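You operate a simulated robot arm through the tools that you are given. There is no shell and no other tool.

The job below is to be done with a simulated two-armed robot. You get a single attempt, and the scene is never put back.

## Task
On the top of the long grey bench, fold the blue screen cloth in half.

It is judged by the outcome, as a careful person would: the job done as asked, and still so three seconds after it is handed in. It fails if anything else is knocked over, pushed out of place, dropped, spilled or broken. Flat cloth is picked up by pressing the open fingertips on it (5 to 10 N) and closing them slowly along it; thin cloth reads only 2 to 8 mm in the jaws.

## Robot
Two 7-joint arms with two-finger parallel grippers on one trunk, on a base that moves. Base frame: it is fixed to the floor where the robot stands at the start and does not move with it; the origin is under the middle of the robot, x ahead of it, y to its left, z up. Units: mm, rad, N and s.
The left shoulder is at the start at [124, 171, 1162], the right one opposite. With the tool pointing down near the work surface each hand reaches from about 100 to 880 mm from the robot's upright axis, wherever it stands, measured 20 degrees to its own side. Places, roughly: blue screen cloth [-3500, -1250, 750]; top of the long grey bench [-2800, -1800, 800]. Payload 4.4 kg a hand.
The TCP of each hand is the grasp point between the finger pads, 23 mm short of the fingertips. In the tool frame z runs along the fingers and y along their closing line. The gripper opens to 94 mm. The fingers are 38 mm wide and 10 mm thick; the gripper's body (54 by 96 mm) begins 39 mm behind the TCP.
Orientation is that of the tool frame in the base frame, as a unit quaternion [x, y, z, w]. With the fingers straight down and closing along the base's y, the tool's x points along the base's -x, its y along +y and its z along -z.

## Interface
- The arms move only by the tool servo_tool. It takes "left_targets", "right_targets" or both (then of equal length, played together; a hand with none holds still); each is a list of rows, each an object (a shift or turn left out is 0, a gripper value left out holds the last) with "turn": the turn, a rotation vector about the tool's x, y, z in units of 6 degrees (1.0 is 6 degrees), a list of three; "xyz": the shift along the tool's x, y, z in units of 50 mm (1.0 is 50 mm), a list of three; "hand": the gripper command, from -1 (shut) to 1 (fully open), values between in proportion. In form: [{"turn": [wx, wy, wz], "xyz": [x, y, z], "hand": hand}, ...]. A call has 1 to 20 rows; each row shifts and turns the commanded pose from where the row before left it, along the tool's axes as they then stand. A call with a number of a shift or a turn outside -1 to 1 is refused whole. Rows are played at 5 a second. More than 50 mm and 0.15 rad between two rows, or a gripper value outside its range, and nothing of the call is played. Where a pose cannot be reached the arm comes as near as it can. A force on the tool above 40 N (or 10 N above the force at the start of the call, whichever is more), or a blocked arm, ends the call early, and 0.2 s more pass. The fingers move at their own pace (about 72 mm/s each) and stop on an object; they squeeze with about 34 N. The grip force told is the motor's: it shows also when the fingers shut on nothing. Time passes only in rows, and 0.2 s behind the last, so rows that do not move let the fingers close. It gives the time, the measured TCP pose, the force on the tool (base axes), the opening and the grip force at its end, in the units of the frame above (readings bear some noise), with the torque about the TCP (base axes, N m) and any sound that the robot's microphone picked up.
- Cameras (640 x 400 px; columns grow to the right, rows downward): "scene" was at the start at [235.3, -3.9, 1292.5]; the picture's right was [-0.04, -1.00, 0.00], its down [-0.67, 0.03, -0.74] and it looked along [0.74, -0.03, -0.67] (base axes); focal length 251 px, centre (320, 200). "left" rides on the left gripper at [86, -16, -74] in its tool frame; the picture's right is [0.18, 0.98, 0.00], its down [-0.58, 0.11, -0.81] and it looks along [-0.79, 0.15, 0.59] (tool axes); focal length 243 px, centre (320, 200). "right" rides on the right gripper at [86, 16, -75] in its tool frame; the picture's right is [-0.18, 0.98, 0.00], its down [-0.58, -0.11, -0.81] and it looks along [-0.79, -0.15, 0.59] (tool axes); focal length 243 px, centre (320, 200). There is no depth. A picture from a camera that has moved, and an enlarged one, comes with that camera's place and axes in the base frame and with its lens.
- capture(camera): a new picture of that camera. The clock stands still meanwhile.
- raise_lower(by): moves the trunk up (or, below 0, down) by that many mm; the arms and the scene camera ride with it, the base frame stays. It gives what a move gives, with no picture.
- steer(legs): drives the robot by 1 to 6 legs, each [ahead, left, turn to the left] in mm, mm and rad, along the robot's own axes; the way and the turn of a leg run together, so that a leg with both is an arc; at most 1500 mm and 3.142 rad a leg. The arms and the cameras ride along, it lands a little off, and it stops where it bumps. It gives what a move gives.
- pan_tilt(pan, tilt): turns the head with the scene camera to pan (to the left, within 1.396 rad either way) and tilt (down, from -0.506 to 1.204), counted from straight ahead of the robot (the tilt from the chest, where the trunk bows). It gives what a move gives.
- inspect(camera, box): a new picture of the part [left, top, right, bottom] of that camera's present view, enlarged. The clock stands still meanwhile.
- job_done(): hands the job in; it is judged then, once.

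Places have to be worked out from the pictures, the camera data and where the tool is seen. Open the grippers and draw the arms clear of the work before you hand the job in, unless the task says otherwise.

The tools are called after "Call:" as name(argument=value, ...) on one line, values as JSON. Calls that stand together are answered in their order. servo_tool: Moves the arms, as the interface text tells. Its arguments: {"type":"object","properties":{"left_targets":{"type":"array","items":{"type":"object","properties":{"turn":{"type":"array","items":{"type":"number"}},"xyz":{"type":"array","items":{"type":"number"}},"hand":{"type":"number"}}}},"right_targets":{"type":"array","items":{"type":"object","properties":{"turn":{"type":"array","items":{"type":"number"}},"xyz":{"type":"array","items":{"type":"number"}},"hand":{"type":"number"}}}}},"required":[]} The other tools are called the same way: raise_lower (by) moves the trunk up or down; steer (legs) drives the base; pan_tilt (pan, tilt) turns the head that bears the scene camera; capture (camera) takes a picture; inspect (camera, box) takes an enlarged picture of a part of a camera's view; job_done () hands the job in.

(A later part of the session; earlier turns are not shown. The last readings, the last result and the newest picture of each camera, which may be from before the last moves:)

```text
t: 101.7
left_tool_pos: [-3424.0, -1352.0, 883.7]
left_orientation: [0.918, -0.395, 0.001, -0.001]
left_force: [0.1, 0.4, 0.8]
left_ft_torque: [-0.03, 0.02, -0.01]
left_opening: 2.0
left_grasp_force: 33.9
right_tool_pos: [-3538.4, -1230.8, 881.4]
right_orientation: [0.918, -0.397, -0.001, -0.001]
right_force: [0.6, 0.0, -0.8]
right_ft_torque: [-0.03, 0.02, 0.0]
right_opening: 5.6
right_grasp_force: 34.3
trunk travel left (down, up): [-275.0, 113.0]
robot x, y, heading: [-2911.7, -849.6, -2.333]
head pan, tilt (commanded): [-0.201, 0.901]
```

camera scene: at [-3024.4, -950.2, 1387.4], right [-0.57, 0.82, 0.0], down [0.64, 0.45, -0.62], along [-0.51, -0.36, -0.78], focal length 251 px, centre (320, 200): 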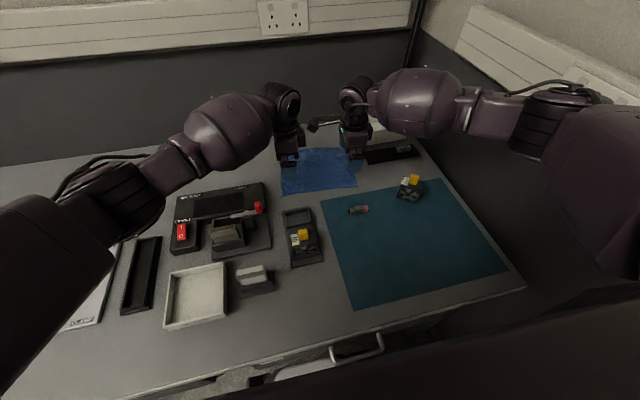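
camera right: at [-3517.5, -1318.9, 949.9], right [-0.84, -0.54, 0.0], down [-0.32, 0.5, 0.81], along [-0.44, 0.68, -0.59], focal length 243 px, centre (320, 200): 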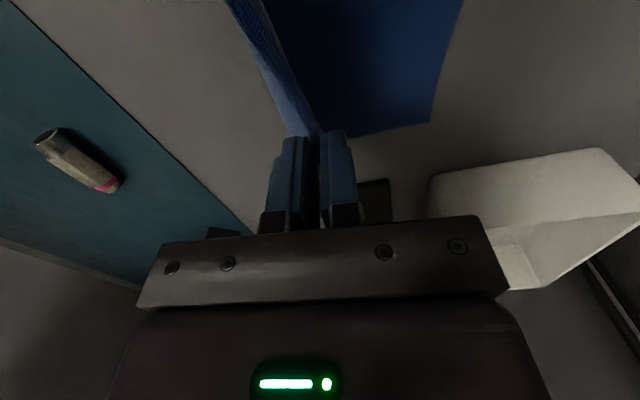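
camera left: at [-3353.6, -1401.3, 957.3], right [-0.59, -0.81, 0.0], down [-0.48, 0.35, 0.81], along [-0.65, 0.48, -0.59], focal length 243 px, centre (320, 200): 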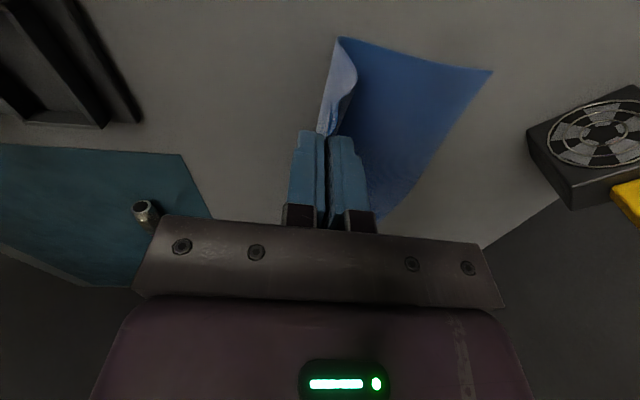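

Tension is gone. I now lower the trunk in 20 mm steps, each time raising both hands back by 20 mm, to gain reach for the far side.

Call:
raise_lower(by=-20)

Call:
servo_tool(left_targets=[{"xyz": [0, 0, -0.2]}, {"xyz": [0, 0, -0.2]}, {}], right_targets=[{"xyz": [0, 0, -0.2]}, {"xyz": [0, 0, -0.2]}, {}])

```text
t: 102.3
left_tool_pos: [-3422.3, -1347.4, 849.2]
left_orientation: [0.918, -0.396, 0.005, -0.01]
left_force: [0.4, -0.5, 0.7]
left_ft_torque: [0.01, 0.03, 0.0]
left_opening: 1.9
left_grasp_force: 33.9
right_tool_pos: [-3538.2, -1229.3, 863.9]
right_orientation: [0.918, -0.397, 0.0, 0.001]
right_force: [0.8, 1.1, 0.2]
right_ft_torque: [-0.04, -0.01, 0.0]
right_opening: 5.6
right_grasp_force: 34.3
trunk travel left (down, up): [-255.0, 133.0]
robot x, y, heading: [-2910.7, -850.6, -2.33]
head pan, tilt (commanded): [-0.201, 0.901]
```

```text
t: 103.1
left_tool_pos: [-3428.1, -1351.3, 865.7]
left_orientation: [0.918, -0.396, 0.005, -0.012]
left_force: [0.1, -0.8, -1.0]
left_ft_torque: [-0.01, 0.02, 0.0]
left_opening: 2.1
left_grasp_force: 34.1
left hand out of reach, approached as far as the arm can: row 1, 2
right_tool_pos: [-3539.1, -1231.2, 881.5]
right_orientation: [0.918, -0.396, 0.0, 0.0]
right_force: [0.1, -0.6, 0.3]
right_ft_torque: [-0.01, -0.03, 0.0]
right_opening: 5.5
right_grasp_force: 33.6
trunk travel left (down, up): [-255.0, 133.0]
robot x, y, heading: [-2909.6, -849.0, -2.334]
head pan, tilt (commanded): [-0.201, 0.901]
```

The left arm cannot raise further at this spot with the fingers straight down. I tilt both hands a little so that the fingers point away from me (body leaning toward the robot), which should bring the left wrist back within reach.

Call:
servo_tool(left_targets=[{"turn": [-1, 0, 0]}, {"turn": [-1, 0, 0]}, {"turn": [-1, 0, 0]}, {}], right_targets=[{"turn": [-1, 0, 0]}, {"turn": [-1, 0, 0]}, {"turn": [-1, 0, 0]}, {}])

Call:
capture(camera="scene")

```text
t: 104.1
left_tool_pos: [-3463.7, -1367.2, 850.8]
left_orientation: [0.909, -0.392, -0.058, 0.133]
left_force: [0.4, 0.5, -0.1]
left_ft_torque: [0.02, -0.01, 0.03]
left_opening: 1.7
left_grasp_force: 33.5
left hand out of reach, approached as far as the arm can: row 1, 2, 3
right_tool_pos: [-3537.7, -1229.9, 883.1]
right_orientation: [0.906, -0.392, -0.062, 0.144]
right_force: [-0.1, -1.4, -0.3]
right_ft_torque: [-0.04, 0.0, -0.02]
right_opening: 2.0
right_grasp_force: 34.1
trunk travel left (down, up): [-255.0, 133.0]
robot x, y, heading: [-2908.6, -850.7, -2.335]
head pan, tilt (commanded): [-0.201, 0.901]
```

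```text
taken
camera scene: at [-3032.9, -958.3, 1366.2], right [-0.57, 0.82, 0.0], down [0.64, 0.45, -0.62], along [-0.51, -0.36, -0.78], focal length 251 px, centre (320, 200)
```

scene: 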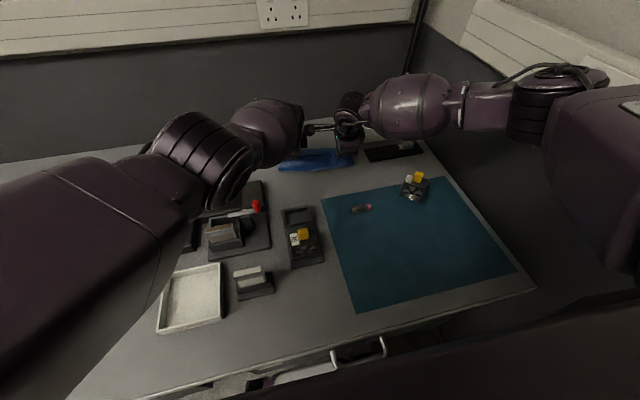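

The left arm is near full stretch; its TCP ended up at n≈117 mm, 28 mm above the bench, which is close to where I want to lay the edge. I check both hand views to see that both jaws still hold cloth.

Call:
capture(camera="left")

Call:
capture(camera="right")

Call:
inspect(camera="scene", box=[230, 90, 430, 215])

```text
taken
camera left: at [-3378.8, -1404.0, 917.0], right [-0.56, -0.78, 0.28], down [-0.31, 0.51, 0.8], along [-0.77, 0.36, -0.52], focal length 243 px, centre (320, 200)
```

left: 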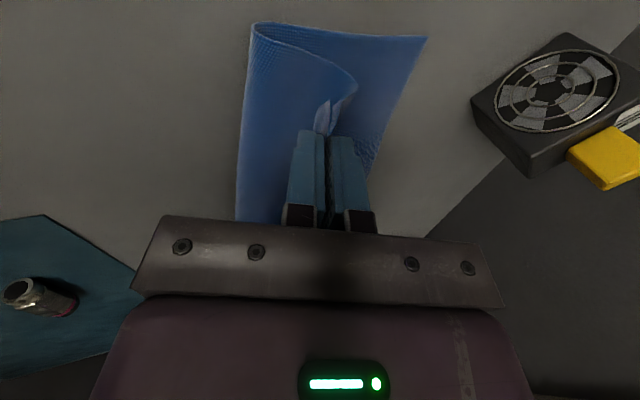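

```text
taken
camera right: at [-3473.7, -1286.6, 959.9], right [-0.81, -0.51, 0.3], down [-0.14, 0.67, 0.73], along [-0.57, 0.55, -0.61], focal length 243 px, centre (320, 200)
```

right: 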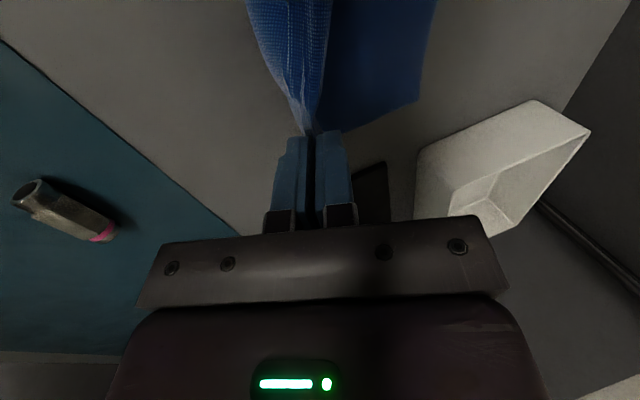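

```text
3.20 times, centred on (330, 152) of scene
camera zoom: at [-3032.9, -958.3, 1366.2], right [-0.57, 0.82, 0.0], down [0.64, 0.45, -0.62], along [-0.51, -0.36, -0.78], focal length 804 px, centre (288, 352)
```

zoom: 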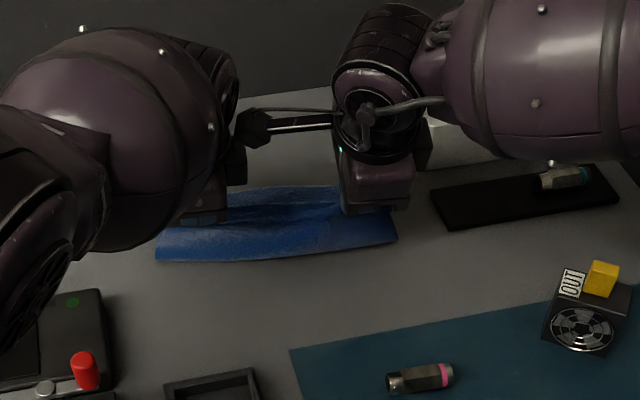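

Both jaws still hold the cloth and the fold is forming nicely. I bring the right hand level with the left (about 40 mm further back and 30 mm lower) and move the left hand 8 mm to the left to square the fold.

Call:
servo_tool(left_targets=[{"xyz": [0.08, 0, 0]}, {"xyz": [0.08, 0, 0]}, {}, {}, {}, {}], right_targets=[{"xyz": [0, 0.16, 0.053]}, {"xyz": [0, 0.16, 0.053]}, {"xyz": [0, 0.1, 0.14]}, {"xyz": [0, 0.1, 0.14]}, {"xyz": [0, 0.048, 0.43]}, {}])

Call:
capture(camera="left")

Call:
capture(camera="right")

Call:
inspect(camera="scene", box=[230, 90, 430, 215])

```text
t: 105.5
left_tool_pos: [-3458.6, -1376.2, 849.6]
left_orientation: [0.909, -0.39, -0.054, 0.133]
left_force: [-9.4, -23.8, -25.9]
left_ft_torque: [0.69, -1.34, 0.88]
left_opening: 2.0
left_grasp_force: 34.0
right_tool_pos: [-3566.0, -1259.1, 854.9]
right_orientation: [0.907, -0.391, -0.06, 0.146]
right_force: [8.7, 23.7, 26.8]
right_ft_torque: [-3.56, -1.5, 2.62]
right_opening: 1.6
right_grasp_force: 33.8
trunk travel left (down, up): [-255.0, 133.0]
robot x, y, heading: [-2908.9, -850.3, -2.329]
head pan, tilt (commanded): [-0.201, 0.901]
```

```text
taken
camera left: at [-3372.8, -1413.0, 914.7], right [-0.56, -0.78, 0.28], down [-0.31, 0.51, 0.8], along [-0.77, 0.36, -0.53], focal length 243 px, centre (320, 200)
```

left: 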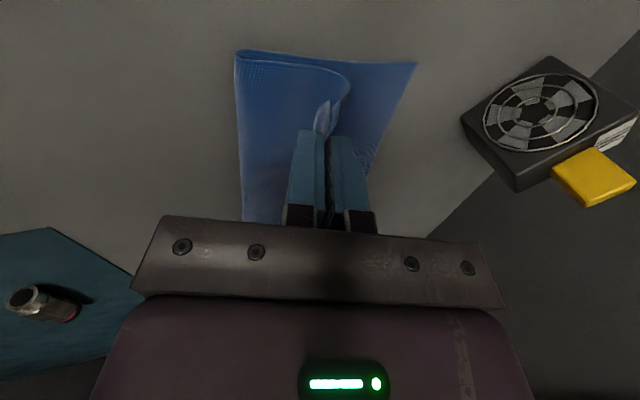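

```text
taken
camera right: at [-3501.4, -1315.2, 932.1], right [-0.81, -0.51, 0.31], down [-0.14, 0.67, 0.73], along [-0.57, 0.54, -0.61], focal length 243 px, centre (320, 200)
```

right: 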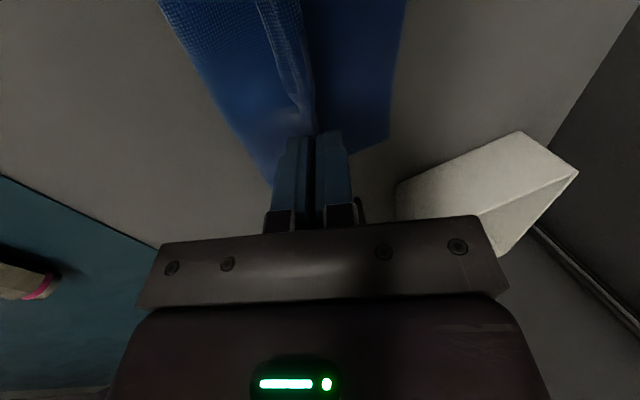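

```text
3.20 times, centred on (330, 152) of scene
camera zoom: at [-3032.8, -957.7, 1366.3], right [-0.57, 0.82, 0.0], down [0.64, 0.45, -0.62], along [-0.51, -0.36, -0.78], focal length 804 px, centre (288, 352)
```

zoom: 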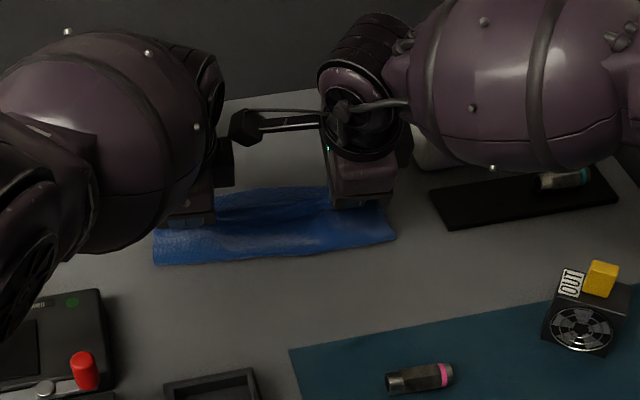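

Equal and opposite forces (about 35 N) show that the right hand's camera bracket has come up against the left wrist. I move the right hand back to the right and a little up to separate them at once.

Call:
servo_tool(right_targets=[{"xyz": [-0.12, 0, -0.06]}, {"xyz": [-0.1, 0, 0]}, {}])

```text
t: 106.3
left_tool_pos: [-3462.7, -1374.1, 852.3]
left_orientation: [0.908, -0.393, -0.059, 0.132]
left_force: [-0.7, 2.3, -0.2]
left_ft_torque: [0.03, 0.02, 0.0]
left_opening: 2.2
left_grasp_force: 34.5
right_tool_pos: [-3572.6, -1249.2, 854.1]
right_orientation: [0.907, -0.391, -0.063, 0.142]
right_force: [2.2, -1.4, -0.3]
right_ft_torque: [-0.01, -0.04, -0.01]
right_opening: 2.2
right_grasp_force: 33.6
trunk travel left (down, up): [-255.0, 133.0]
robot x, y, heading: [-2912.2, -850.0, -2.33]
head pan, tilt (commanded): [-0.201, 0.901]
```

Separated again (forces about 2 N). Left is at n≈121, right at n≈115, tips about 30 mm above the bench. I lower both together by about 15 mm while moving slightly further back.

Call:
servo_tool(left_targets=[{"xyz": [0, -0.005, 0.15]}, {"xyz": [0, -0.005, 0.15]}, {}], right_targets=[{"xyz": [0, 0.045, 0.18]}, {"xyz": [0, 0.045, 0.18]}, {}])

Call:
capture(camera="left")

Call:
capture(camera="right")

Call:
inspect(camera="scene", box=[230, 90, 430, 215])

```text
t: 107.1
left_tool_pos: [-3460.5, -1374.7, 843.2]
left_orientation: [0.909, -0.392, -0.058, 0.132]
left_force: [-3.4, 3.7, -0.1]
left_ft_torque: [0.08, 0.05, -0.01]
left_opening: 1.9
left_grasp_force: 33.5
left hand out of reach, approached as far as the arm can: row 2
right_tool_pos: [-3579.7, -1254.4, 839.6]
right_orientation: [0.907, -0.391, -0.062, 0.144]
right_force: [3.2, -3.6, 0.4]
right_ft_torque: [-0.1, -0.06, 0.06]
right_opening: 2.0
right_grasp_force: 34.0
trunk travel left (down, up): [-255.0, 133.0]
robot x, y, heading: [-2909.4, -850.7, -2.332]
head pan, tilt (commanded): [-0.201, 0.901]
```

```text
taken
camera left: at [-3374.5, -1411.4, 909.2], right [-0.56, -0.78, 0.28], down [-0.31, 0.51, 0.8], along [-0.77, 0.36, -0.52], focal length 243 px, centre (320, 200)
```

left: 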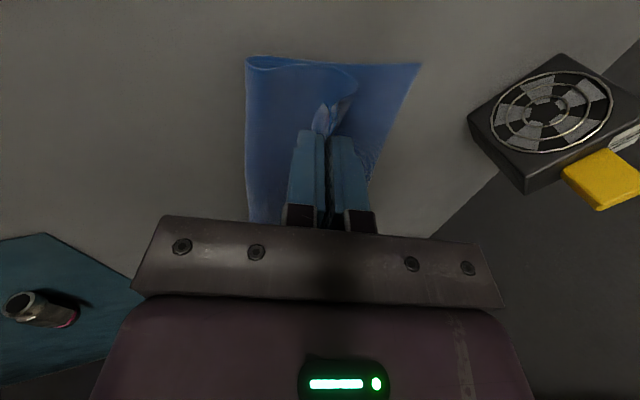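

```text
taken
camera right: at [-3515.4, -1312.1, 917.0], right [-0.81, -0.51, 0.3], down [-0.14, 0.67, 0.73], along [-0.57, 0.55, -0.61], focal length 243 px, centre (320, 200)
```

right: 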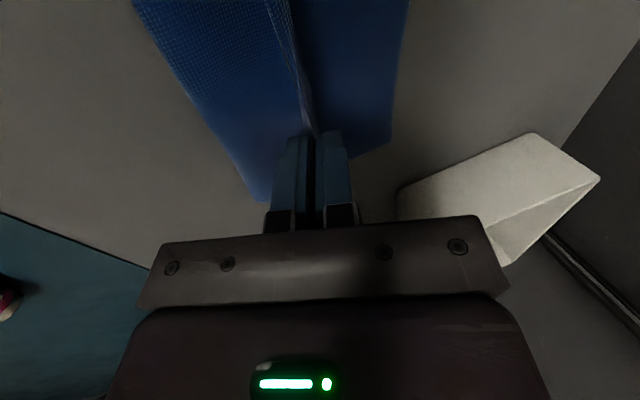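

```text
3.20 times, centred on (330, 152) of scene
camera zoom: at [-3033.0, -958.3, 1366.2], right [-0.57, 0.82, 0.0], down [0.64, 0.45, -0.62], along [-0.51, -0.36, -0.78], focal length 804 px, centre (288, 352)
```

zoom: 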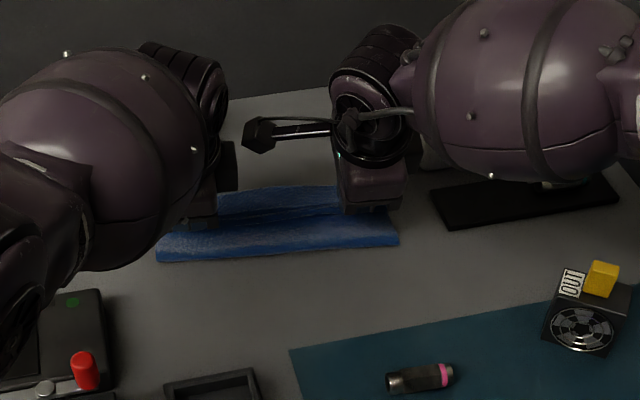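

The edge is now over the back half with tips about 18–20 mm above the bench, and the crease is at about n≈87–93 mm (back edge at 178). I release by opening both jaws slowly to about 28 mm, and look.

Call:
servo_tool(left_targets=[{"hand": -0.9}, {"hand": -0.8}, {"hand": -0.7}, {"hand": -0.6}, {"hand": -0.5}, {"hand": -0.4}, {}], right_targets=[{"hand": -0.9}, {"hand": -0.8}, {"hand": -0.7}, {"hand": -0.6}, {"hand": -0.5}, {"hand": -0.4}, {}])

Call:
capture(camera="left")

Call:
capture(camera="right")

```text
t: 108.7
left_tool_pos: [-3459.4, -1374.1, 843.2]
left_orientation: [0.908, -0.392, -0.057, 0.133]
left_force: [0.8, -0.7, -0.1]
left_ft_torque: [0.03, 0.0, -0.02]
left_opening: 28.3
left_grasp_force: 0.0
right_tool_pos: [-3581.2, -1255.4, 839.7]
right_orientation: [0.907, -0.392, -0.062, 0.143]
right_force: [-1.1, -0.5, -0.5]
right_ft_torque: [0.01, -0.01, 0.02]
right_opening: 28.1
right_grasp_force: 0.0
trunk travel left (down, up): [-255.0, 133.0]
robot x, y, heading: [-2914.6, -848.7, -2.331]
head pan, tilt (commanded): [-0.201, 0.901]
```

```text
taken
camera left: at [-3374.3, -1411.7, 909.2], right [-0.56, -0.78, 0.28], down [-0.31, 0.51, 0.8], along [-0.77, 0.36, -0.52], focal length 243 px, centre (320, 200)
```

left: 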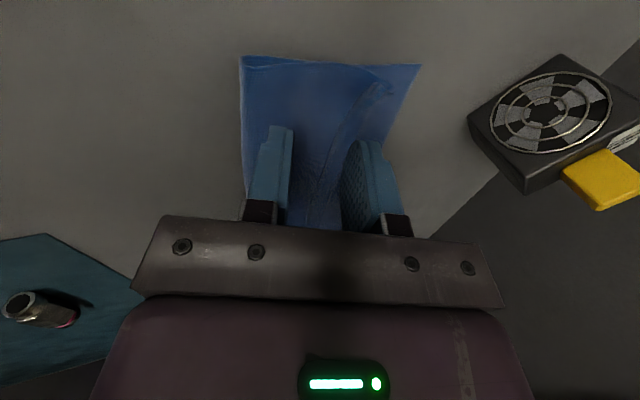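

```text
taken
camera right: at [-3515.6, -1311.8, 916.9], right [-0.81, -0.51, 0.3], down [-0.14, 0.66, 0.73], along [-0.57, 0.55, -0.61], focal length 243 px, centre (320, 200)
```

right: 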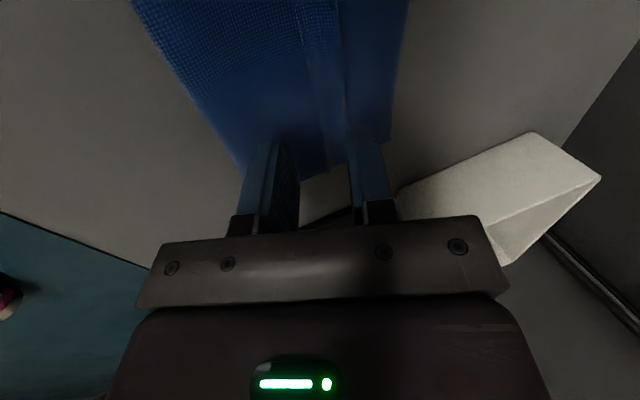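

Both jaws have released; the ridges relaxed. I withdraw both hands along their fingers, upward and back, to see the result.

Call:
servo_tool(left_targets=[{"xyz": [0, 0, -0.3]}, {"xyz": [0, 0, -0.5]}, {"xyz": [0, 0, -0.8]}, {"xyz": [0.6, -0.6, -0.4]}, {"xyz": [0.6, -0.6, -0.4]}, {"xyz": [0.6, -0.6, 0]}, {"xyz": [0.6, -0.6, 0]}, {}], right_targets=[{"xyz": [0, 0, -0.3]}, {"xyz": [0, 0, -0.5]}, {"xyz": [0, 0, -0.8]}, {"xyz": [-0.2, -0.6, -0.4]}, {"xyz": [-0.2, -0.6, -0.4]}, {"xyz": [0, -0.6, 0]}, {"xyz": [0, -0.6, 0]}, {}])

Call:
capture(camera="scene")

Call:
inspect(camera="scene", box=[230, 90, 430, 215])

Call:
capture(camera="left")

Call:
capture(camera="right")

```text
t: 110.5
left_tool_pos: [-3267.0, -1354.5, 925.2]
left_orientation: [0.908, -0.393, -0.058, 0.133]
left_force: [0.8, -0.2, 0.9]
left_ft_torque: [0.0, 0.01, -0.02]
left_opening: 28.2
left_grasp_force: 0.1
right_tool_pos: [-3485.1, -1137.1, 916.5]
right_orientation: [0.907, -0.392, -0.063, 0.144]
right_force: [-0.5, 0.3, -0.7]
right_ft_torque: [0.0, 0.02, -0.01]
right_opening: 28.3
right_grasp_force: 0.0
trunk travel left (down, up): [-255.0, 133.0]
robot x, y, heading: [-2908.4, -849.4, -2.329]
head pan, tilt (commanded): [-0.201, 0.901]
```

```text
taken
camera scene: at [-3033.7, -958.2, 1366.1], right [-0.57, 0.82, 0.0], down [0.64, 0.45, -0.62], along [-0.51, -0.36, -0.78], focal length 251 px, centre (320, 200)
```

scene: 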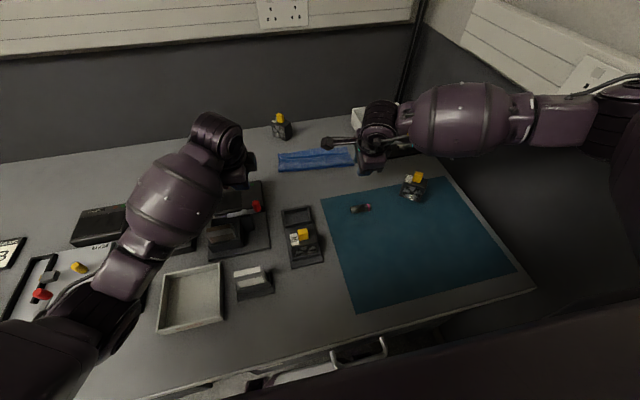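

```text
3.20 times, centred on (330, 152) of scene
camera zoom: at [-3033.7, -958.2, 1366.1], right [-0.57, 0.82, 0.0], down [0.64, 0.45, -0.62], along [-0.51, -0.36, -0.78], focal length 804 px, centre (288, 352)
```

zoom: 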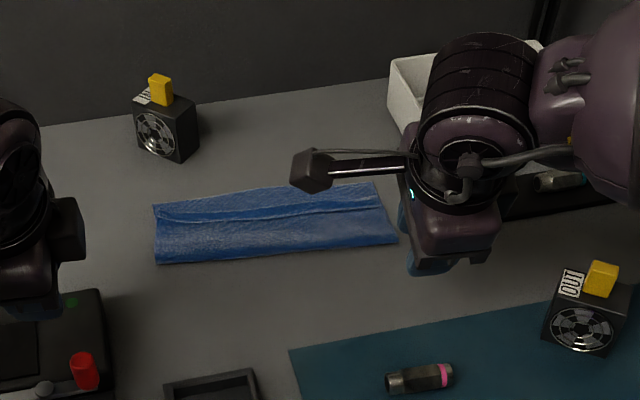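

```text
taken
camera left: at [-3181.4, -1392.7, 990.8], right [-0.56, -0.78, 0.28], down [-0.31, 0.51, 0.8], along [-0.77, 0.36, -0.52], focal length 243 px, centre (320, 200)
```

left: 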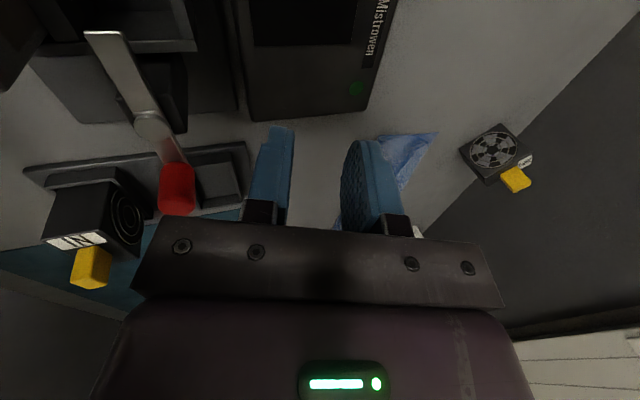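

```text
taken
camera right: at [-3421.6, -1194.2, 993.5], right [-0.81, -0.51, 0.3], down [-0.14, 0.66, 0.73], along [-0.57, 0.55, -0.61], focal length 243 px, centre (320, 200)
```

right: 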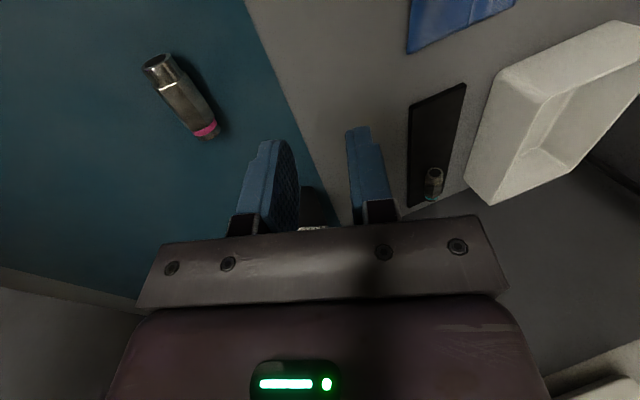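

The cloth now lies folded as a strip about 230 mm by 90 mm. I zoom in more closely to see where the top layer's edge lies with respect to the back edge.

Call:
inspect(camera="scene", box=[268, 135, 368, 185])

```text
6.40 times, centred on (318, 160) of scene
camera zoom: at [-3033.7, -958.2, 1366.1], right [-0.57, 0.82, 0.0], down [0.64, 0.45, -0.62], along [-0.51, -0.36, -0.78], focal length 1607 px, centre (333, 456)
```

zoom: 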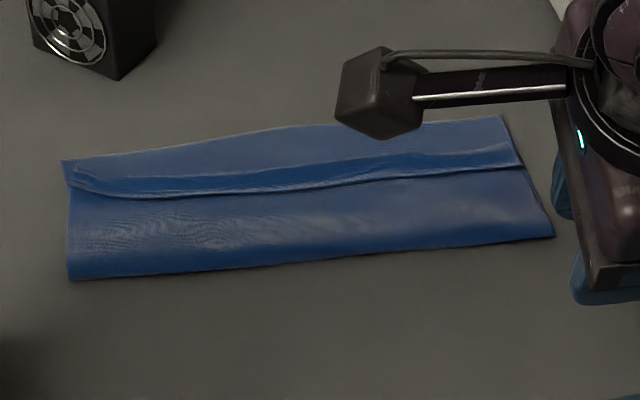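

A line runs along the top layer at about n=141–156 mm with a darker band behind it, which may be the front edge strip folded back on itself. I move the right hand back toward me to free the view and zoom in further.

Call:
servo_tool(right_targets=[{"xyz": [0, -0.6, -0.5]}, {"xyz": [0, -0.7, -0.5]}, {"xyz": [0, -0.7, -0.3]}, {}])

Call:
inspect(camera="scene", box=[272, 140, 322, 172])

Call:
inspect(camera="scene", box=[310, 140, 360, 172])

```text
t: 111.5
left_tool_pos: [-3266.9, -1356.2, 925.6]
left_orientation: [0.908, -0.393, -0.058, 0.132]
left_force: [-0.1, -0.8, -0.2]
left_ft_torque: [0.08, -0.03, 0.0]
left_opening: 28.3
left_grasp_force: 0.0
right_tool_pos: [-3401.8, -1056.5, 951.8]
right_orientation: [0.907, -0.391, -0.062, 0.143]
right_force: [0.5, -0.6, -0.3]
right_ft_torque: [0.0, 0.0, 0.0]
right_opening: 28.2
right_grasp_force: 0.1
trunk travel left (down, up): [-255.0, 133.0]
robot x, y, heading: [-2908.3, -850.5, -2.324]
head pan, tilt (commanded): [-0.201, 0.901]
```

```text
12.50 times, centred on (297, 156) of scene
camera zoom: at [-3033.1, -958.5, 1366.1], right [-0.57, 0.82, 0.0], down [0.64, 0.45, -0.62], along [-0.51, -0.36, -0.78], focal length 3139 px, centre (608, 750)
```

zoom: 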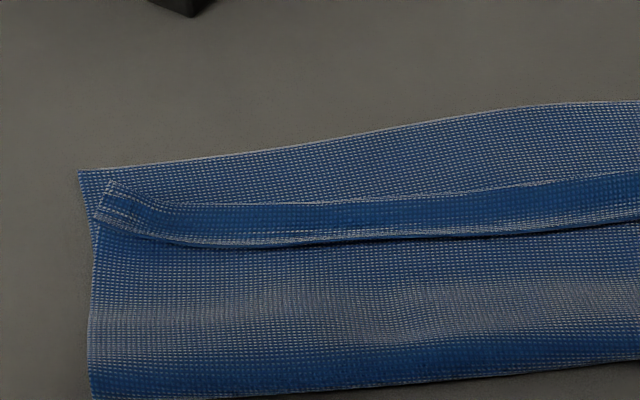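

```text
12.50 times, centred on (335, 156) of scene
camera zoom: at [-3033.1, -958.5, 1366.1], right [-0.57, 0.82, 0.0], down [0.64, 0.45, -0.62], along [-0.51, -0.36, -0.78], focal length 3139 px, centre (132, 750)
```

zoom: 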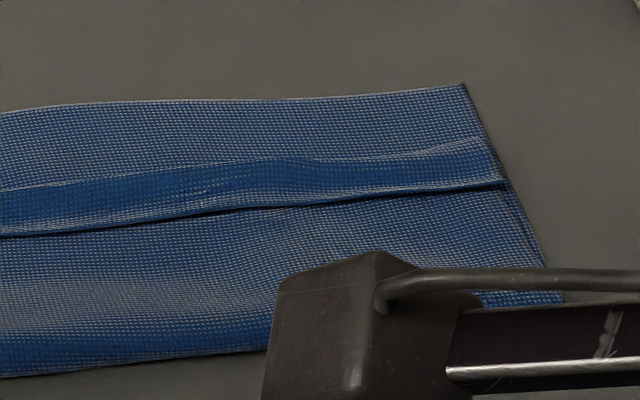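

The close view confirms it: the last ~20 mm of the top layer (the former front edge) is turned back on top, and unrolled it would meet the back edge. I tilt the right hand further (to about 40°, fingers pointing away), shut its jaws, and bring it above the turned-back strip at its right end to stroke it outward.

Call:
servo_tool(right_targets=[{"turn": [-0.92, 0, 0], "hand": -1}, {"turn": [-0.92, 0, 0]}, {"turn": [-0.92, 0, 0]}, {"turn": [-0.92, 0, 0]}, {"xyz": [0.07, 0.485, 0.675]}, {"xyz": [0.07, 0.485, 0.675]}, {"xyz": [0.07, 0.485, 0.675]}, {"xyz": [0.07, 0.485, 0.675]}, {"xyz": [0.07, 0.485, 0.675]}, {"xyz": [0.07, 0.485, 0.675]}, {}])

Call:
inspect(camera="scene", box=[250, 100, 390, 187])

```text
t: 113.9
left_tool_pos: [-3266.8, -1354.6, 924.7]
left_orientation: [0.909, -0.392, -0.057, 0.132]
left_force: [-0.8, -0.8, 1.2]
left_ft_torque: [0.02, 0.01, 0.0]
left_opening: 27.9
left_grasp_force: 0.0
right_tool_pos: [-3564.8, -1237.3, 886.7]
right_orientation: [0.863, -0.372, -0.135, 0.314]
right_force: [-0.4, 0.7, 0.2]
right_ft_torque: [-0.01, -0.01, -0.02]
right_opening: 0.0
right_grasp_force: 33.6
trunk travel left (down, up): [-255.0, 133.0]
robot x, y, heading: [-2912.8, -851.2, -2.329]
head pan, tilt (commanded): [-0.201, 0.901]
```

```text
4.57 times, centred on (320, 144) of scene
camera zoom: at [-3032.9, -957.7, 1366.3], right [-0.57, 0.82, 0.0], down [0.64, 0.45, -0.62], along [-0.51, -0.36, -0.78], focal length 1148 px, centre (320, 458)
```

zoom: 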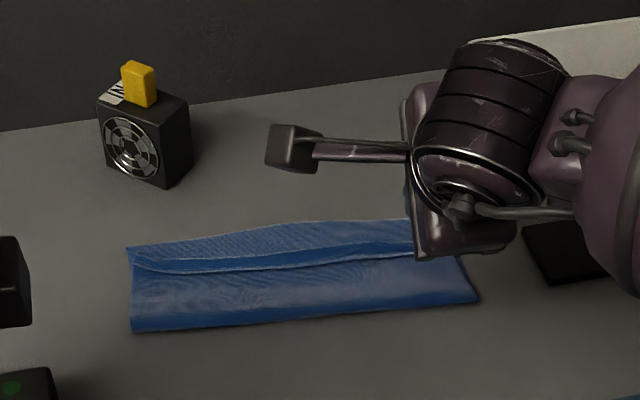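

Shut empty jaws read 0.0, good to know. I move the closed right fingertips on to just above the strip (TCP n≈141, z≈850) and look with the right camera.

Call:
servo_tool(right_targets=[{"xyz": [0, 0.067, 0.535]}, {"xyz": [0, 0.067, 0.535]}, {}])

Call:
capture(camera="right")

Call:
capture(camera="left")

```text
t: 114.7
left_tool_pos: [-3265.6, -1355.4, 924.7]
left_orientation: [0.909, -0.392, -0.057, 0.132]
left_force: [0.6, -0.3, 0.6]
left_ft_torque: [-0.06, 0.0, 0.01]
left_opening: 28.3
left_grasp_force: 0.0
right_tool_pos: [-3594.2, -1266.1, 850.5]
right_orientation: [0.863, -0.372, -0.136, 0.314]
right_force: [0.5, -0.5, 0.3]
right_ft_torque: [0.0, -0.01, 0.0]
right_opening: 0.1
right_grasp_force: 34.2
trunk travel left (down, up): [-255.0, 133.0]
robot x, y, heading: [-2906.2, -849.4, -2.339]
head pan, tilt (commanded): [-0.201, 0.901]
```

```text
taken
camera right: at [-3508.8, -1303.9, 918.4], right [-0.67, -0.38, 0.63], down [0.04, 0.84, 0.55], along [-0.74, 0.39, -0.55], focal length 243 px, centre (320, 200)
```

right: 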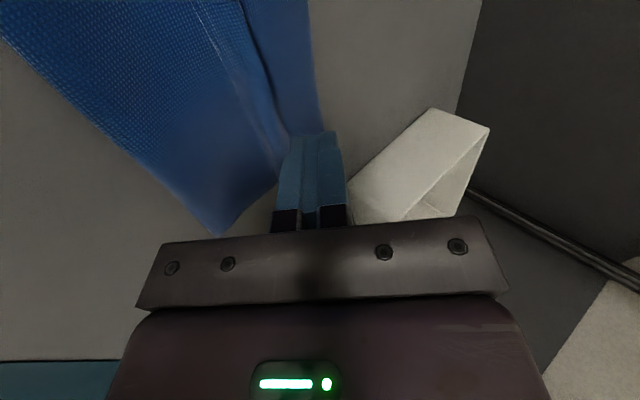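

```text
taken
camera left: at [-3181.2, -1392.6, 991.3], right [-0.56, -0.78, 0.28], down [-0.31, 0.51, 0.8], along [-0.77, 0.36, -0.52], focal length 243 px, centre (320, 200)
```

left: 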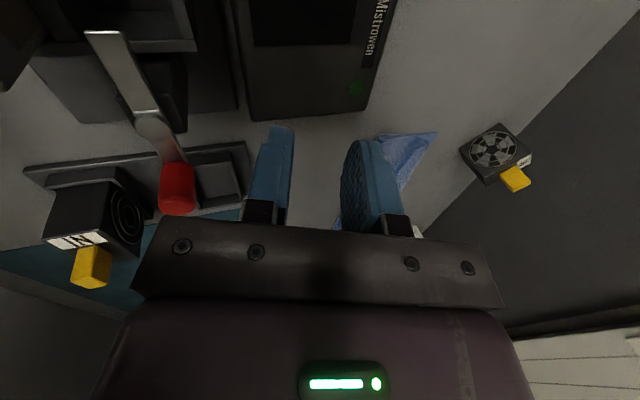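

The right camera shows the turned-back strip just before the fingertips. I lower the tips straight down toward it: first 15 mm, then in small steps.

Call:
servo_tool(right_targets=[{"xyz": [0, -0.096, 0.115]}, {"xyz": [0, -0.096, 0.115]}, {}])

Call:
servo_tool(right_targets=[{"xyz": [0, -0.026, 0.031]}, {"xyz": [0, -0.026, 0.031]}, {}])

Call:
capture(camera="right")

```text
t: 115.5
left_tool_pos: [-3267.9, -1356.1, 925.7]
left_orientation: [0.908, -0.393, -0.057, 0.132]
left_force: [-0.9, 0.5, -0.5]
left_ft_torque: [-0.01, -0.01, 0.01]
left_opening: 28.5
left_grasp_force: 0.0
right_tool_pos: [-3592.1, -1265.6, 833.4]
right_orientation: [0.862, -0.372, -0.136, 0.315]
right_force: [0.0, -0.5, -0.9]
right_ft_torque: [0.04, 0.0, -0.02]
right_opening: 0.3
right_grasp_force: 34.4
trunk travel left (down, up): [-255.0, 133.0]
robot x, y, heading: [-2910.5, -848.1, -2.331]
head pan, tilt (commanded): [-0.201, 0.901]
```

```text
t: 116.3
left_tool_pos: [-3267.0, -1354.5, 925.3]
left_orientation: [0.908, -0.392, -0.057, 0.133]
left_force: [-0.3, -0.5, 0.0]
left_ft_torque: [-0.01, 0.01, -0.01]
left_opening: 28.2
left_grasp_force: 0.0
right_tool_pos: [-3591.4, -1267.2, 829.5]
right_orientation: [0.863, -0.373, -0.136, 0.314]
right_force: [0.1, -0.2, -0.6]
right_ft_torque: [0.01, -0.02, 0.0]
right_opening: 0.0
right_grasp_force: 34.3
trunk travel left (down, up): [-255.0, 133.0]
robot x, y, heading: [-2909.1, -854.3, -2.333]
head pan, tilt (commanded): [-0.201, 0.901]
```

```text
taken
camera right: at [-3507.1, -1304.5, 898.5], right [-0.67, -0.38, 0.63], down [0.04, 0.84, 0.55], along [-0.74, 0.39, -0.55], focal length 243 px, centre (320, 200)
```

right: 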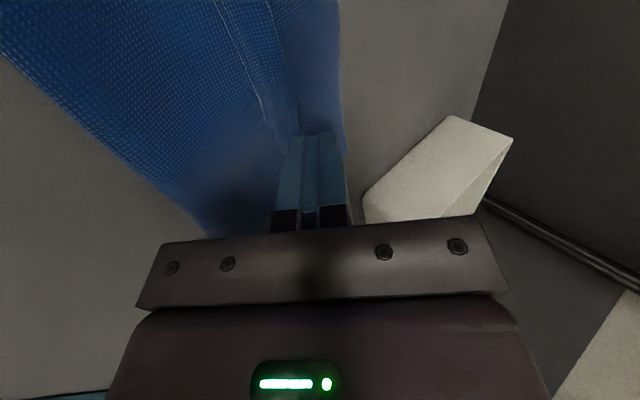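

The lowest corner of the near finger lies about the middle of the strip. I lower 1 mm at a time to get a light contact.

Call:
servo_tool(right_targets=[{"xyz": [0, -0.013, 0.0153]}, {"xyz": [0, -0.013, 0.0153]}, {}])

Call:
servo_tool(right_targets=[{"xyz": [0, -0.013, 0.0153]}, {"xyz": [0, -0.013, 0.0153]}, {}])

```text
t: 117.1
left_tool_pos: [-3267.8, -1355.8, 924.4]
left_orientation: [0.908, -0.392, -0.057, 0.132]
left_force: [0.8, 0.3, 1.7]
left_ft_torque: [-0.01, 0.0, -0.01]
left_opening: 28.3
left_grasp_force: 0.0
right_tool_pos: [-3593.1, -1266.5, 827.6]
right_orientation: [0.862, -0.373, -0.137, 0.314]
right_force: [0.8, -0.4, -0.4]
right_ft_torque: [-0.03, -0.02, 0.01]
right_opening: 0.1
right_grasp_force: 33.6
trunk travel left (down, up): [-255.0, 133.0]
robot x, y, heading: [-2909.3, -848.7, -2.332]
head pan, tilt (commanded): [-0.201, 0.901]
```

```text
t: 117.9
left_tool_pos: [-3266.7, -1354.9, 925.1]
left_orientation: [0.909, -0.392, -0.057, 0.132]
left_force: [-0.4, -0.3, 0.2]
left_ft_torque: [0.02, -0.02, -0.01]
left_opening: 28.2
left_grasp_force: 0.0
right_tool_pos: [-3591.6, -1267.3, 825.5]
right_orientation: [0.862, -0.373, -0.136, 0.315]
right_force: [-0.2, 0.6, 0.2]
right_ft_torque: [0.01, 0.0, 0.01]
right_opening: 0.0
right_grasp_force: 33.7
trunk travel left (down, up): [-255.0, 133.0]
robot x, y, heading: [-2912.1, -851.3, -2.333]
head pan, tilt (commanded): [-0.201, 0.901]
```

No contact force yet at 825.5 (rounded fingertips). I continue down in 1 mm steps.

Call:
servo_tool(right_targets=[{"xyz": [0, -0.013, 0.0153]}, {"xyz": [0, -0.013, 0.0153]}, {}])

Call:
servo_tool(right_targets=[{"xyz": [0, -0.013, 0.0153]}, {}])

Call:
capture(camera="right")

```text
t: 118.7
left_tool_pos: [-3266.6, -1354.6, 925.1]
left_orientation: [0.908, -0.392, -0.058, 0.134]
left_force: [0.0, -0.9, 0.2]
left_ft_torque: [0.0, -0.01, 0.01]
left_opening: 28.1
left_grasp_force: 0.1
right_tool_pos: [-3591.3, -1266.7, 825.3]
right_orientation: [0.862, -0.372, -0.136, 0.316]
right_force: [-1.6, -0.9, 9.4]
right_ft_torque: [-0.01, 0.11, -0.01]
right_opening: 0.1
right_grasp_force: 34.0
trunk travel left (down, up): [-255.0, 133.0]
robot x, y, heading: [-2911.6, -848.4, -2.336]
head pan, tilt (commanded): [-0.201, 0.901]
```

```text
t: 119.3
left_tool_pos: [-3266.2, -1354.3, 926.6]
left_orientation: [0.909, -0.392, -0.057, 0.133]
left_force: [0.0, -0.6, 0.1]
left_ft_torque: [0.0, -0.02, -0.03]
left_opening: 28.4
left_grasp_force: 0.1
right_tool_pos: [-3591.5, -1266.7, 823.7]
right_orientation: [0.862, -0.372, -0.137, 0.316]
right_force: [-1.4, 3.6, 18.6]
right_ft_torque: [0.04, 0.16, 0.01]
right_opening: 0.1
right_grasp_force: 33.7
trunk travel left (down, up): [-255.0, 133.0]
robot x, y, heading: [-2910.6, -850.4, -2.334]
head pan, tilt (commanded): [-0.201, 0.901]
```

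```text
taken
camera right: at [-3506.4, -1304.2, 893.8], right [-0.67, -0.38, 0.64], down [0.04, 0.84, 0.54], along [-0.74, 0.39, -0.55], focal length 243 px, centre (320, 200)
```

right: 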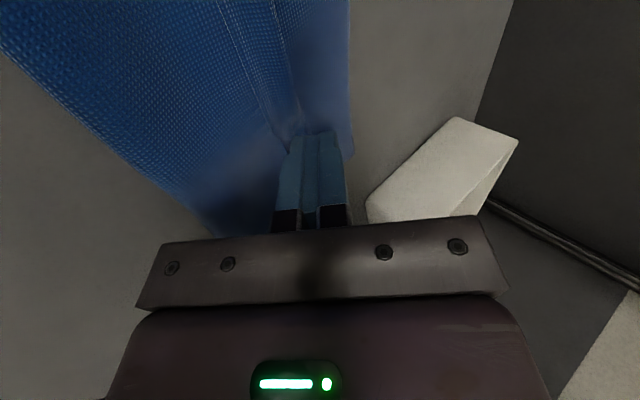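

Contact is made (18.6 N, a bit much). I ease up by about 1 mm and stroke outward (away from me) 40 mm in 5 mm steps to unroll the strip.

Call:
servo_tool(right_targets=[{"xyz": [0, 0.013, -0.0155]}, {"xyz": [0, 0.077, 0.0643]}, {"xyz": [0, 0.077, 0.0643]}, {"xyz": [0, 0.077, 0.0643]}, {"xyz": [0, 0.077, 0.0643]}, {}])

Call:
capture(camera="right")

Call:
inspect(camera="scene", box=[268, 130, 368, 180])

```text
t: 120.7
left_tool_pos: [-3266.0, -1354.4, 926.6]
left_orientation: [0.908, -0.392, -0.059, 0.133]
left_force: [-1.0, -0.3, -0.3]
left_ft_torque: [-0.01, -0.01, -0.02]
left_opening: 28.4
left_grasp_force: 0.0
right_tool_pos: [-3603.7, -1280.5, 825.0]
right_orientation: [0.862, -0.371, -0.136, 0.316]
right_force: [2.9, 2.5, 23.2]
right_ft_torque: [-0.02, 0.11, 0.0]
right_opening: 0.1
right_grasp_force: 34.0
trunk travel left (down, up): [-255.0, 133.0]
robot x, y, heading: [-2909.8, -852.4, -2.329]
head pan, tilt (commanded): [-0.201, 0.901]
```

```text
taken
camera right: at [-3519.3, -1317.7, 893.8], right [-0.67, -0.38, 0.64], down [0.04, 0.84, 0.54], along [-0.74, 0.39, -0.55], focal length 243 px, centre (320, 200)
```

right: 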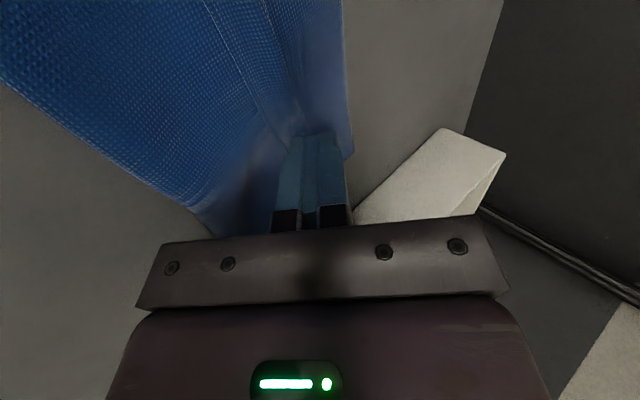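

```text
6.40 times, centred on (318, 155) of scene
camera zoom: at [-3030.7, -956.7, 1366.6], right [-0.57, 0.82, 0.0], down [0.64, 0.45, -0.62], along [-0.51, -0.36, -0.78], focal length 1607 px, centre (333, 488)
```

zoom: 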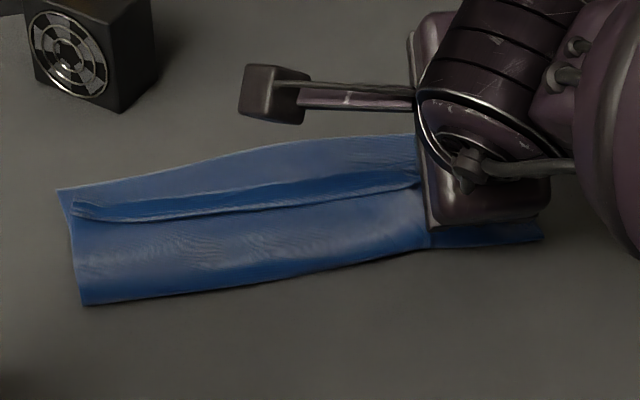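

The whole folded stack slid on the bench instead of the strip unrolling, so cloth-on-bench friction is the weakest. That means I can drag the folded stack toward me by pressing on it, to where both hands reach well. First I ease the right hand and pull the right end back 14 mm.

Call:
servo_tool(right_targets=[{"xyz": [0, 0.0167, -0.02]}, {"xyz": [0, -0.072, -0.06]}, {"xyz": [0, -0.072, -0.06]}, {"xyz": [0, -0.072, -0.06]}, {}])

Call:
inspect(camera="scene", box=[268, 130, 368, 180])

```text
t: 121.9
left_tool_pos: [-3266.8, -1353.7, 926.0]
left_orientation: [0.909, -0.392, -0.058, 0.133]
left_force: [0.3, -0.6, 0.0]
left_ft_torque: [-0.01, 0.03, -0.02]
left_opening: 28.2
left_grasp_force: 0.1
right_tool_pos: [-3595.1, -1269.9, 825.1]
right_orientation: [0.862, -0.373, -0.136, 0.316]
right_force: [-0.8, -1.0, 11.2]
right_ft_torque: [-0.08, 0.09, 0.03]
right_opening: 0.1
right_grasp_force: 33.5
trunk travel left (down, up): [-255.0, 133.0]
robot x, y, heading: [-2913.1, -849.4, -2.328]
head pan, tilt (commanded): [-0.201, 0.901]
```

```text
6.40 times, centred on (318, 155) of scene
camera zoom: at [-3032.2, -957.7, 1366.2], right [-0.57, 0.82, 0.0], down [0.64, 0.45, -0.62], along [-0.51, -0.36, -0.78], focal length 1607 px, centre (333, 488)
```

zoom: 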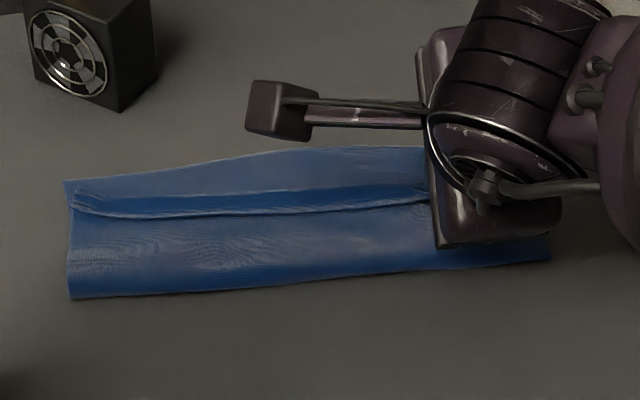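

Pressing with about 11 N moves the stack back well. Now I set up a two-handed drag: right hand repositioned on the top layer in front of the strip, left hand tilted likewise, jaws shut, above the left end.

Call:
servo_tool(left_targets=[{"turn": [-0.96, 0, 0], "hand": -1}, {"turn": [-0.96, 0, 0]}, {"turn": [-0.96, 0, 0]}, {"turn": [-0.96, 0, 0]}, {"xyz": [-0.46, 0.252, 0.609]}, {"xyz": [-0.46, 0.252, 0.609]}, {"xyz": [-0.46, 0.252, 0.609]}, {"xyz": [-0.46, 0.252, 0.609]}, {"xyz": [-0.46, 0.252, 0.609]}, {}], right_targets=[{"xyz": [0, 0.1, -0.12]}, {"xyz": [0, -0.136, -0.28]}, {"xyz": [0, -0.136, -0.28]}, {}, {}, {}, {}, {}, {}, {}])

Call:
capture(camera="left")

Call:
capture(camera="right")

Call:
capture(camera="scene")

```text
t: 124.1
left_tool_pos: [-3452.3, -1378.1, 848.5]
left_orientation: [0.863, -0.373, -0.135, 0.312]
left_force: [1.5, 0.2, 0.1]
left_ft_torque: [0.01, 0.0, 0.0]
left_opening: 0.1
left_grasp_force: 34.4
right_tool_pos: [-3575.0, -1252.2, 845.3]
right_orientation: [0.862, -0.372, -0.136, 0.315]
right_force: [0.8, -1.2, -0.1]
right_ft_torque: [0.01, -0.02, -0.02]
right_opening: 0.2
right_grasp_force: 34.3
trunk travel left (down, up): [-255.0, 133.0]
robot x, y, heading: [-2909.1, -851.4, -2.331]
head pan, tilt (commanded): [-0.201, 0.901]
```

```text
taken
camera left: at [-3349.2, -1398.3, 895.1], right [-0.42, -0.65, 0.63], down [-0.08, 0.72, 0.69], along [-0.9, 0.24, -0.36], focal length 243 px, centre (320, 200)
```

left: 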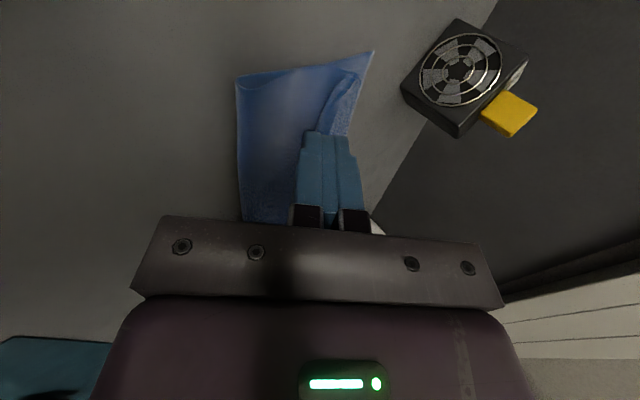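

```text
taken
camera right: at [-3489.2, -1288.6, 914.8], right [-0.67, -0.38, 0.63], down [0.04, 0.84, 0.55], along [-0.74, 0.39, -0.55], focal length 243 px, centre (320, 200)
```

right: 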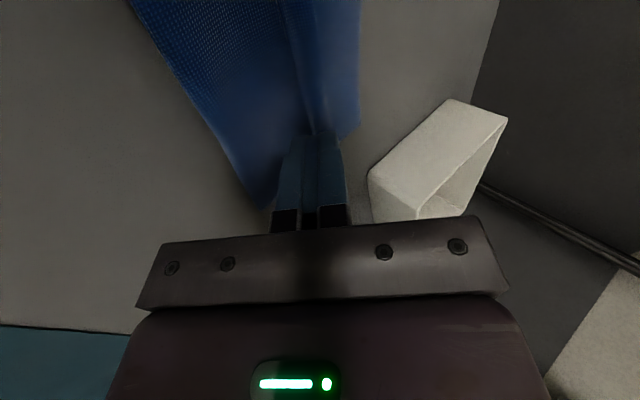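

```text
taken
camera scene: at [-3032.4, -958.3, 1366.2], right [-0.57, 0.82, 0.0], down [0.64, 0.45, -0.62], along [-0.51, -0.36, -0.78], focal length 251 px, centre (320, 200)
```

scene: 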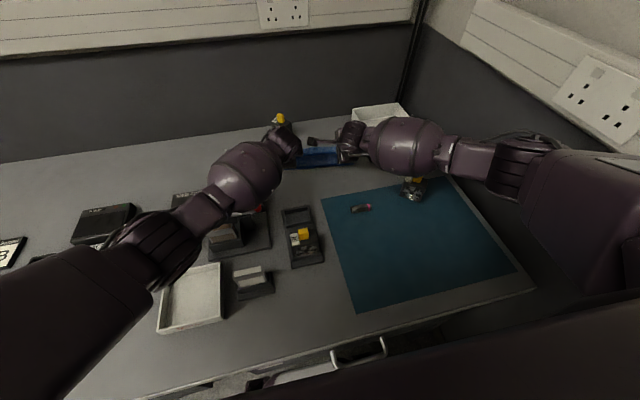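

Both hands are above the top layer in front of the strip (left at e≈25, right at e≈201). I lower both by 17 mm, then in 1 mm steps to light contact.

Call:
servo_tool(left_targets=[{"xyz": [0, -0.116, 0.138]}, {"xyz": [0, -0.116, 0.138]}, {}], right_targets=[{"xyz": [0, -0.109, 0.13]}, {"xyz": [0, -0.109, 0.13]}, {}])

Call:
servo_tool(left_targets=[{"xyz": [0, -0.013, 0.0153]}, {"xyz": [0, -0.013, 0.0153]}, {}], right_targets=[{"xyz": [0, -0.013, 0.0153]}, {"xyz": [0, -0.013, 0.0153]}, {}])

```text
t: 124.9
left_tool_pos: [-3453.5, -1376.3, 830.2]
left_orientation: [0.864, -0.372, -0.134, 0.312]
left_force: [0.1, 0.2, -0.1]
left_ft_torque: [0.04, 0.02, 0.02]
left_opening: 0.0
left_grasp_force: 33.9
right_tool_pos: [-3574.7, -1250.0, 829.3]
right_orientation: [0.862, -0.372, -0.136, 0.315]
right_force: [0.3, 0.3, -0.1]
right_ft_torque: [0.03, 0.01, 0.04]
right_opening: 0.1
right_grasp_force: 33.8
trunk travel left (down, up): [-255.0, 133.0]
robot x, y, heading: [-2910.3, -849.2, -2.328]
head pan, tilt (commanded): [-0.201, 0.901]
```

```text
t: 125.7
left_tool_pos: [-3453.1, -1376.9, 831.1]
left_orientation: [0.863, -0.372, -0.136, 0.313]
left_force: [-0.1, -0.4, 0.0]
left_ft_torque: [0.04, -0.01, -0.05]
left_opening: 0.0
left_grasp_force: 33.6
right_tool_pos: [-3574.9, -1250.5, 828.4]
right_orientation: [0.862, -0.373, -0.135, 0.315]
right_force: [-0.5, -1.2, -0.5]
right_ft_torque: [0.02, -0.01, 0.0]
right_opening: 0.0
right_grasp_force: 34.1
trunk travel left (down, up): [-255.0, 133.0]
robot x, y, heading: [-2908.2, -850.7, -2.329]
head pan, tilt (commanded): [-0.201, 0.901]
```

No contact yet. I go on lowering both in 1 mm steps.

Call:
servo_tool(left_targets=[{"xyz": [0, -0.013, 0.0153]}, {"xyz": [0, -0.013, 0.0153]}, {}], right_targets=[{"xyz": [0, -0.013, 0.0153]}, {"xyz": [0, -0.013, 0.0153]}, {}])

Call:
servo_tool(left_targets=[{"xyz": [0, -0.013, 0.0153]}, {"xyz": [0, -0.013, 0.0153]}, {}], right_targets=[{"xyz": [0, -0.013, 0.0153]}, {"xyz": [0, -0.013, 0.0153]}, {}])

```text
t: 126.5
left_tool_pos: [-3454.9, -1376.9, 830.9]
left_orientation: [0.862, -0.372, -0.137, 0.315]
left_force: [-0.8, -0.3, -0.2]
left_ft_torque: [0.01, 0.0, 0.03]
left_opening: 0.1
left_grasp_force: 33.6
right_tool_pos: [-3573.0, -1250.9, 827.7]
right_orientation: [0.863, -0.371, -0.137, 0.316]
right_force: [-0.5, 0.0, -0.4]
right_ft_torque: [-0.02, -0.03, -0.03]
right_opening: 0.0
right_grasp_force: 34.3
trunk travel left (down, up): [-255.0, 133.0]
robot x, y, heading: [-2908.7, -852.6, -2.333]
head pan, tilt (commanded): [-0.201, 0.901]
```

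```text
t: 127.3
left_tool_pos: [-3453.0, -1378.1, 830.5]
left_orientation: [0.862, -0.373, -0.136, 0.316]
left_force: [0.1, -0.7, 0.8]
left_ft_torque: [0.0, 0.0, -0.02]
left_opening: 0.1
left_grasp_force: 34.3
right_tool_pos: [-3572.7, -1251.1, 826.4]
right_orientation: [0.862, -0.371, -0.137, 0.315]
right_force: [0.2, -0.4, 0.5]
right_ft_torque: [0.04, 0.0, 0.02]
right_opening: 0.0
right_grasp_force: 34.1
trunk travel left (down, up): [-255.0, 133.0]
robot x, y, heading: [-2905.5, -852.2, -2.334]
head pan, tilt (commanded): [-0.201, 0.901]
```

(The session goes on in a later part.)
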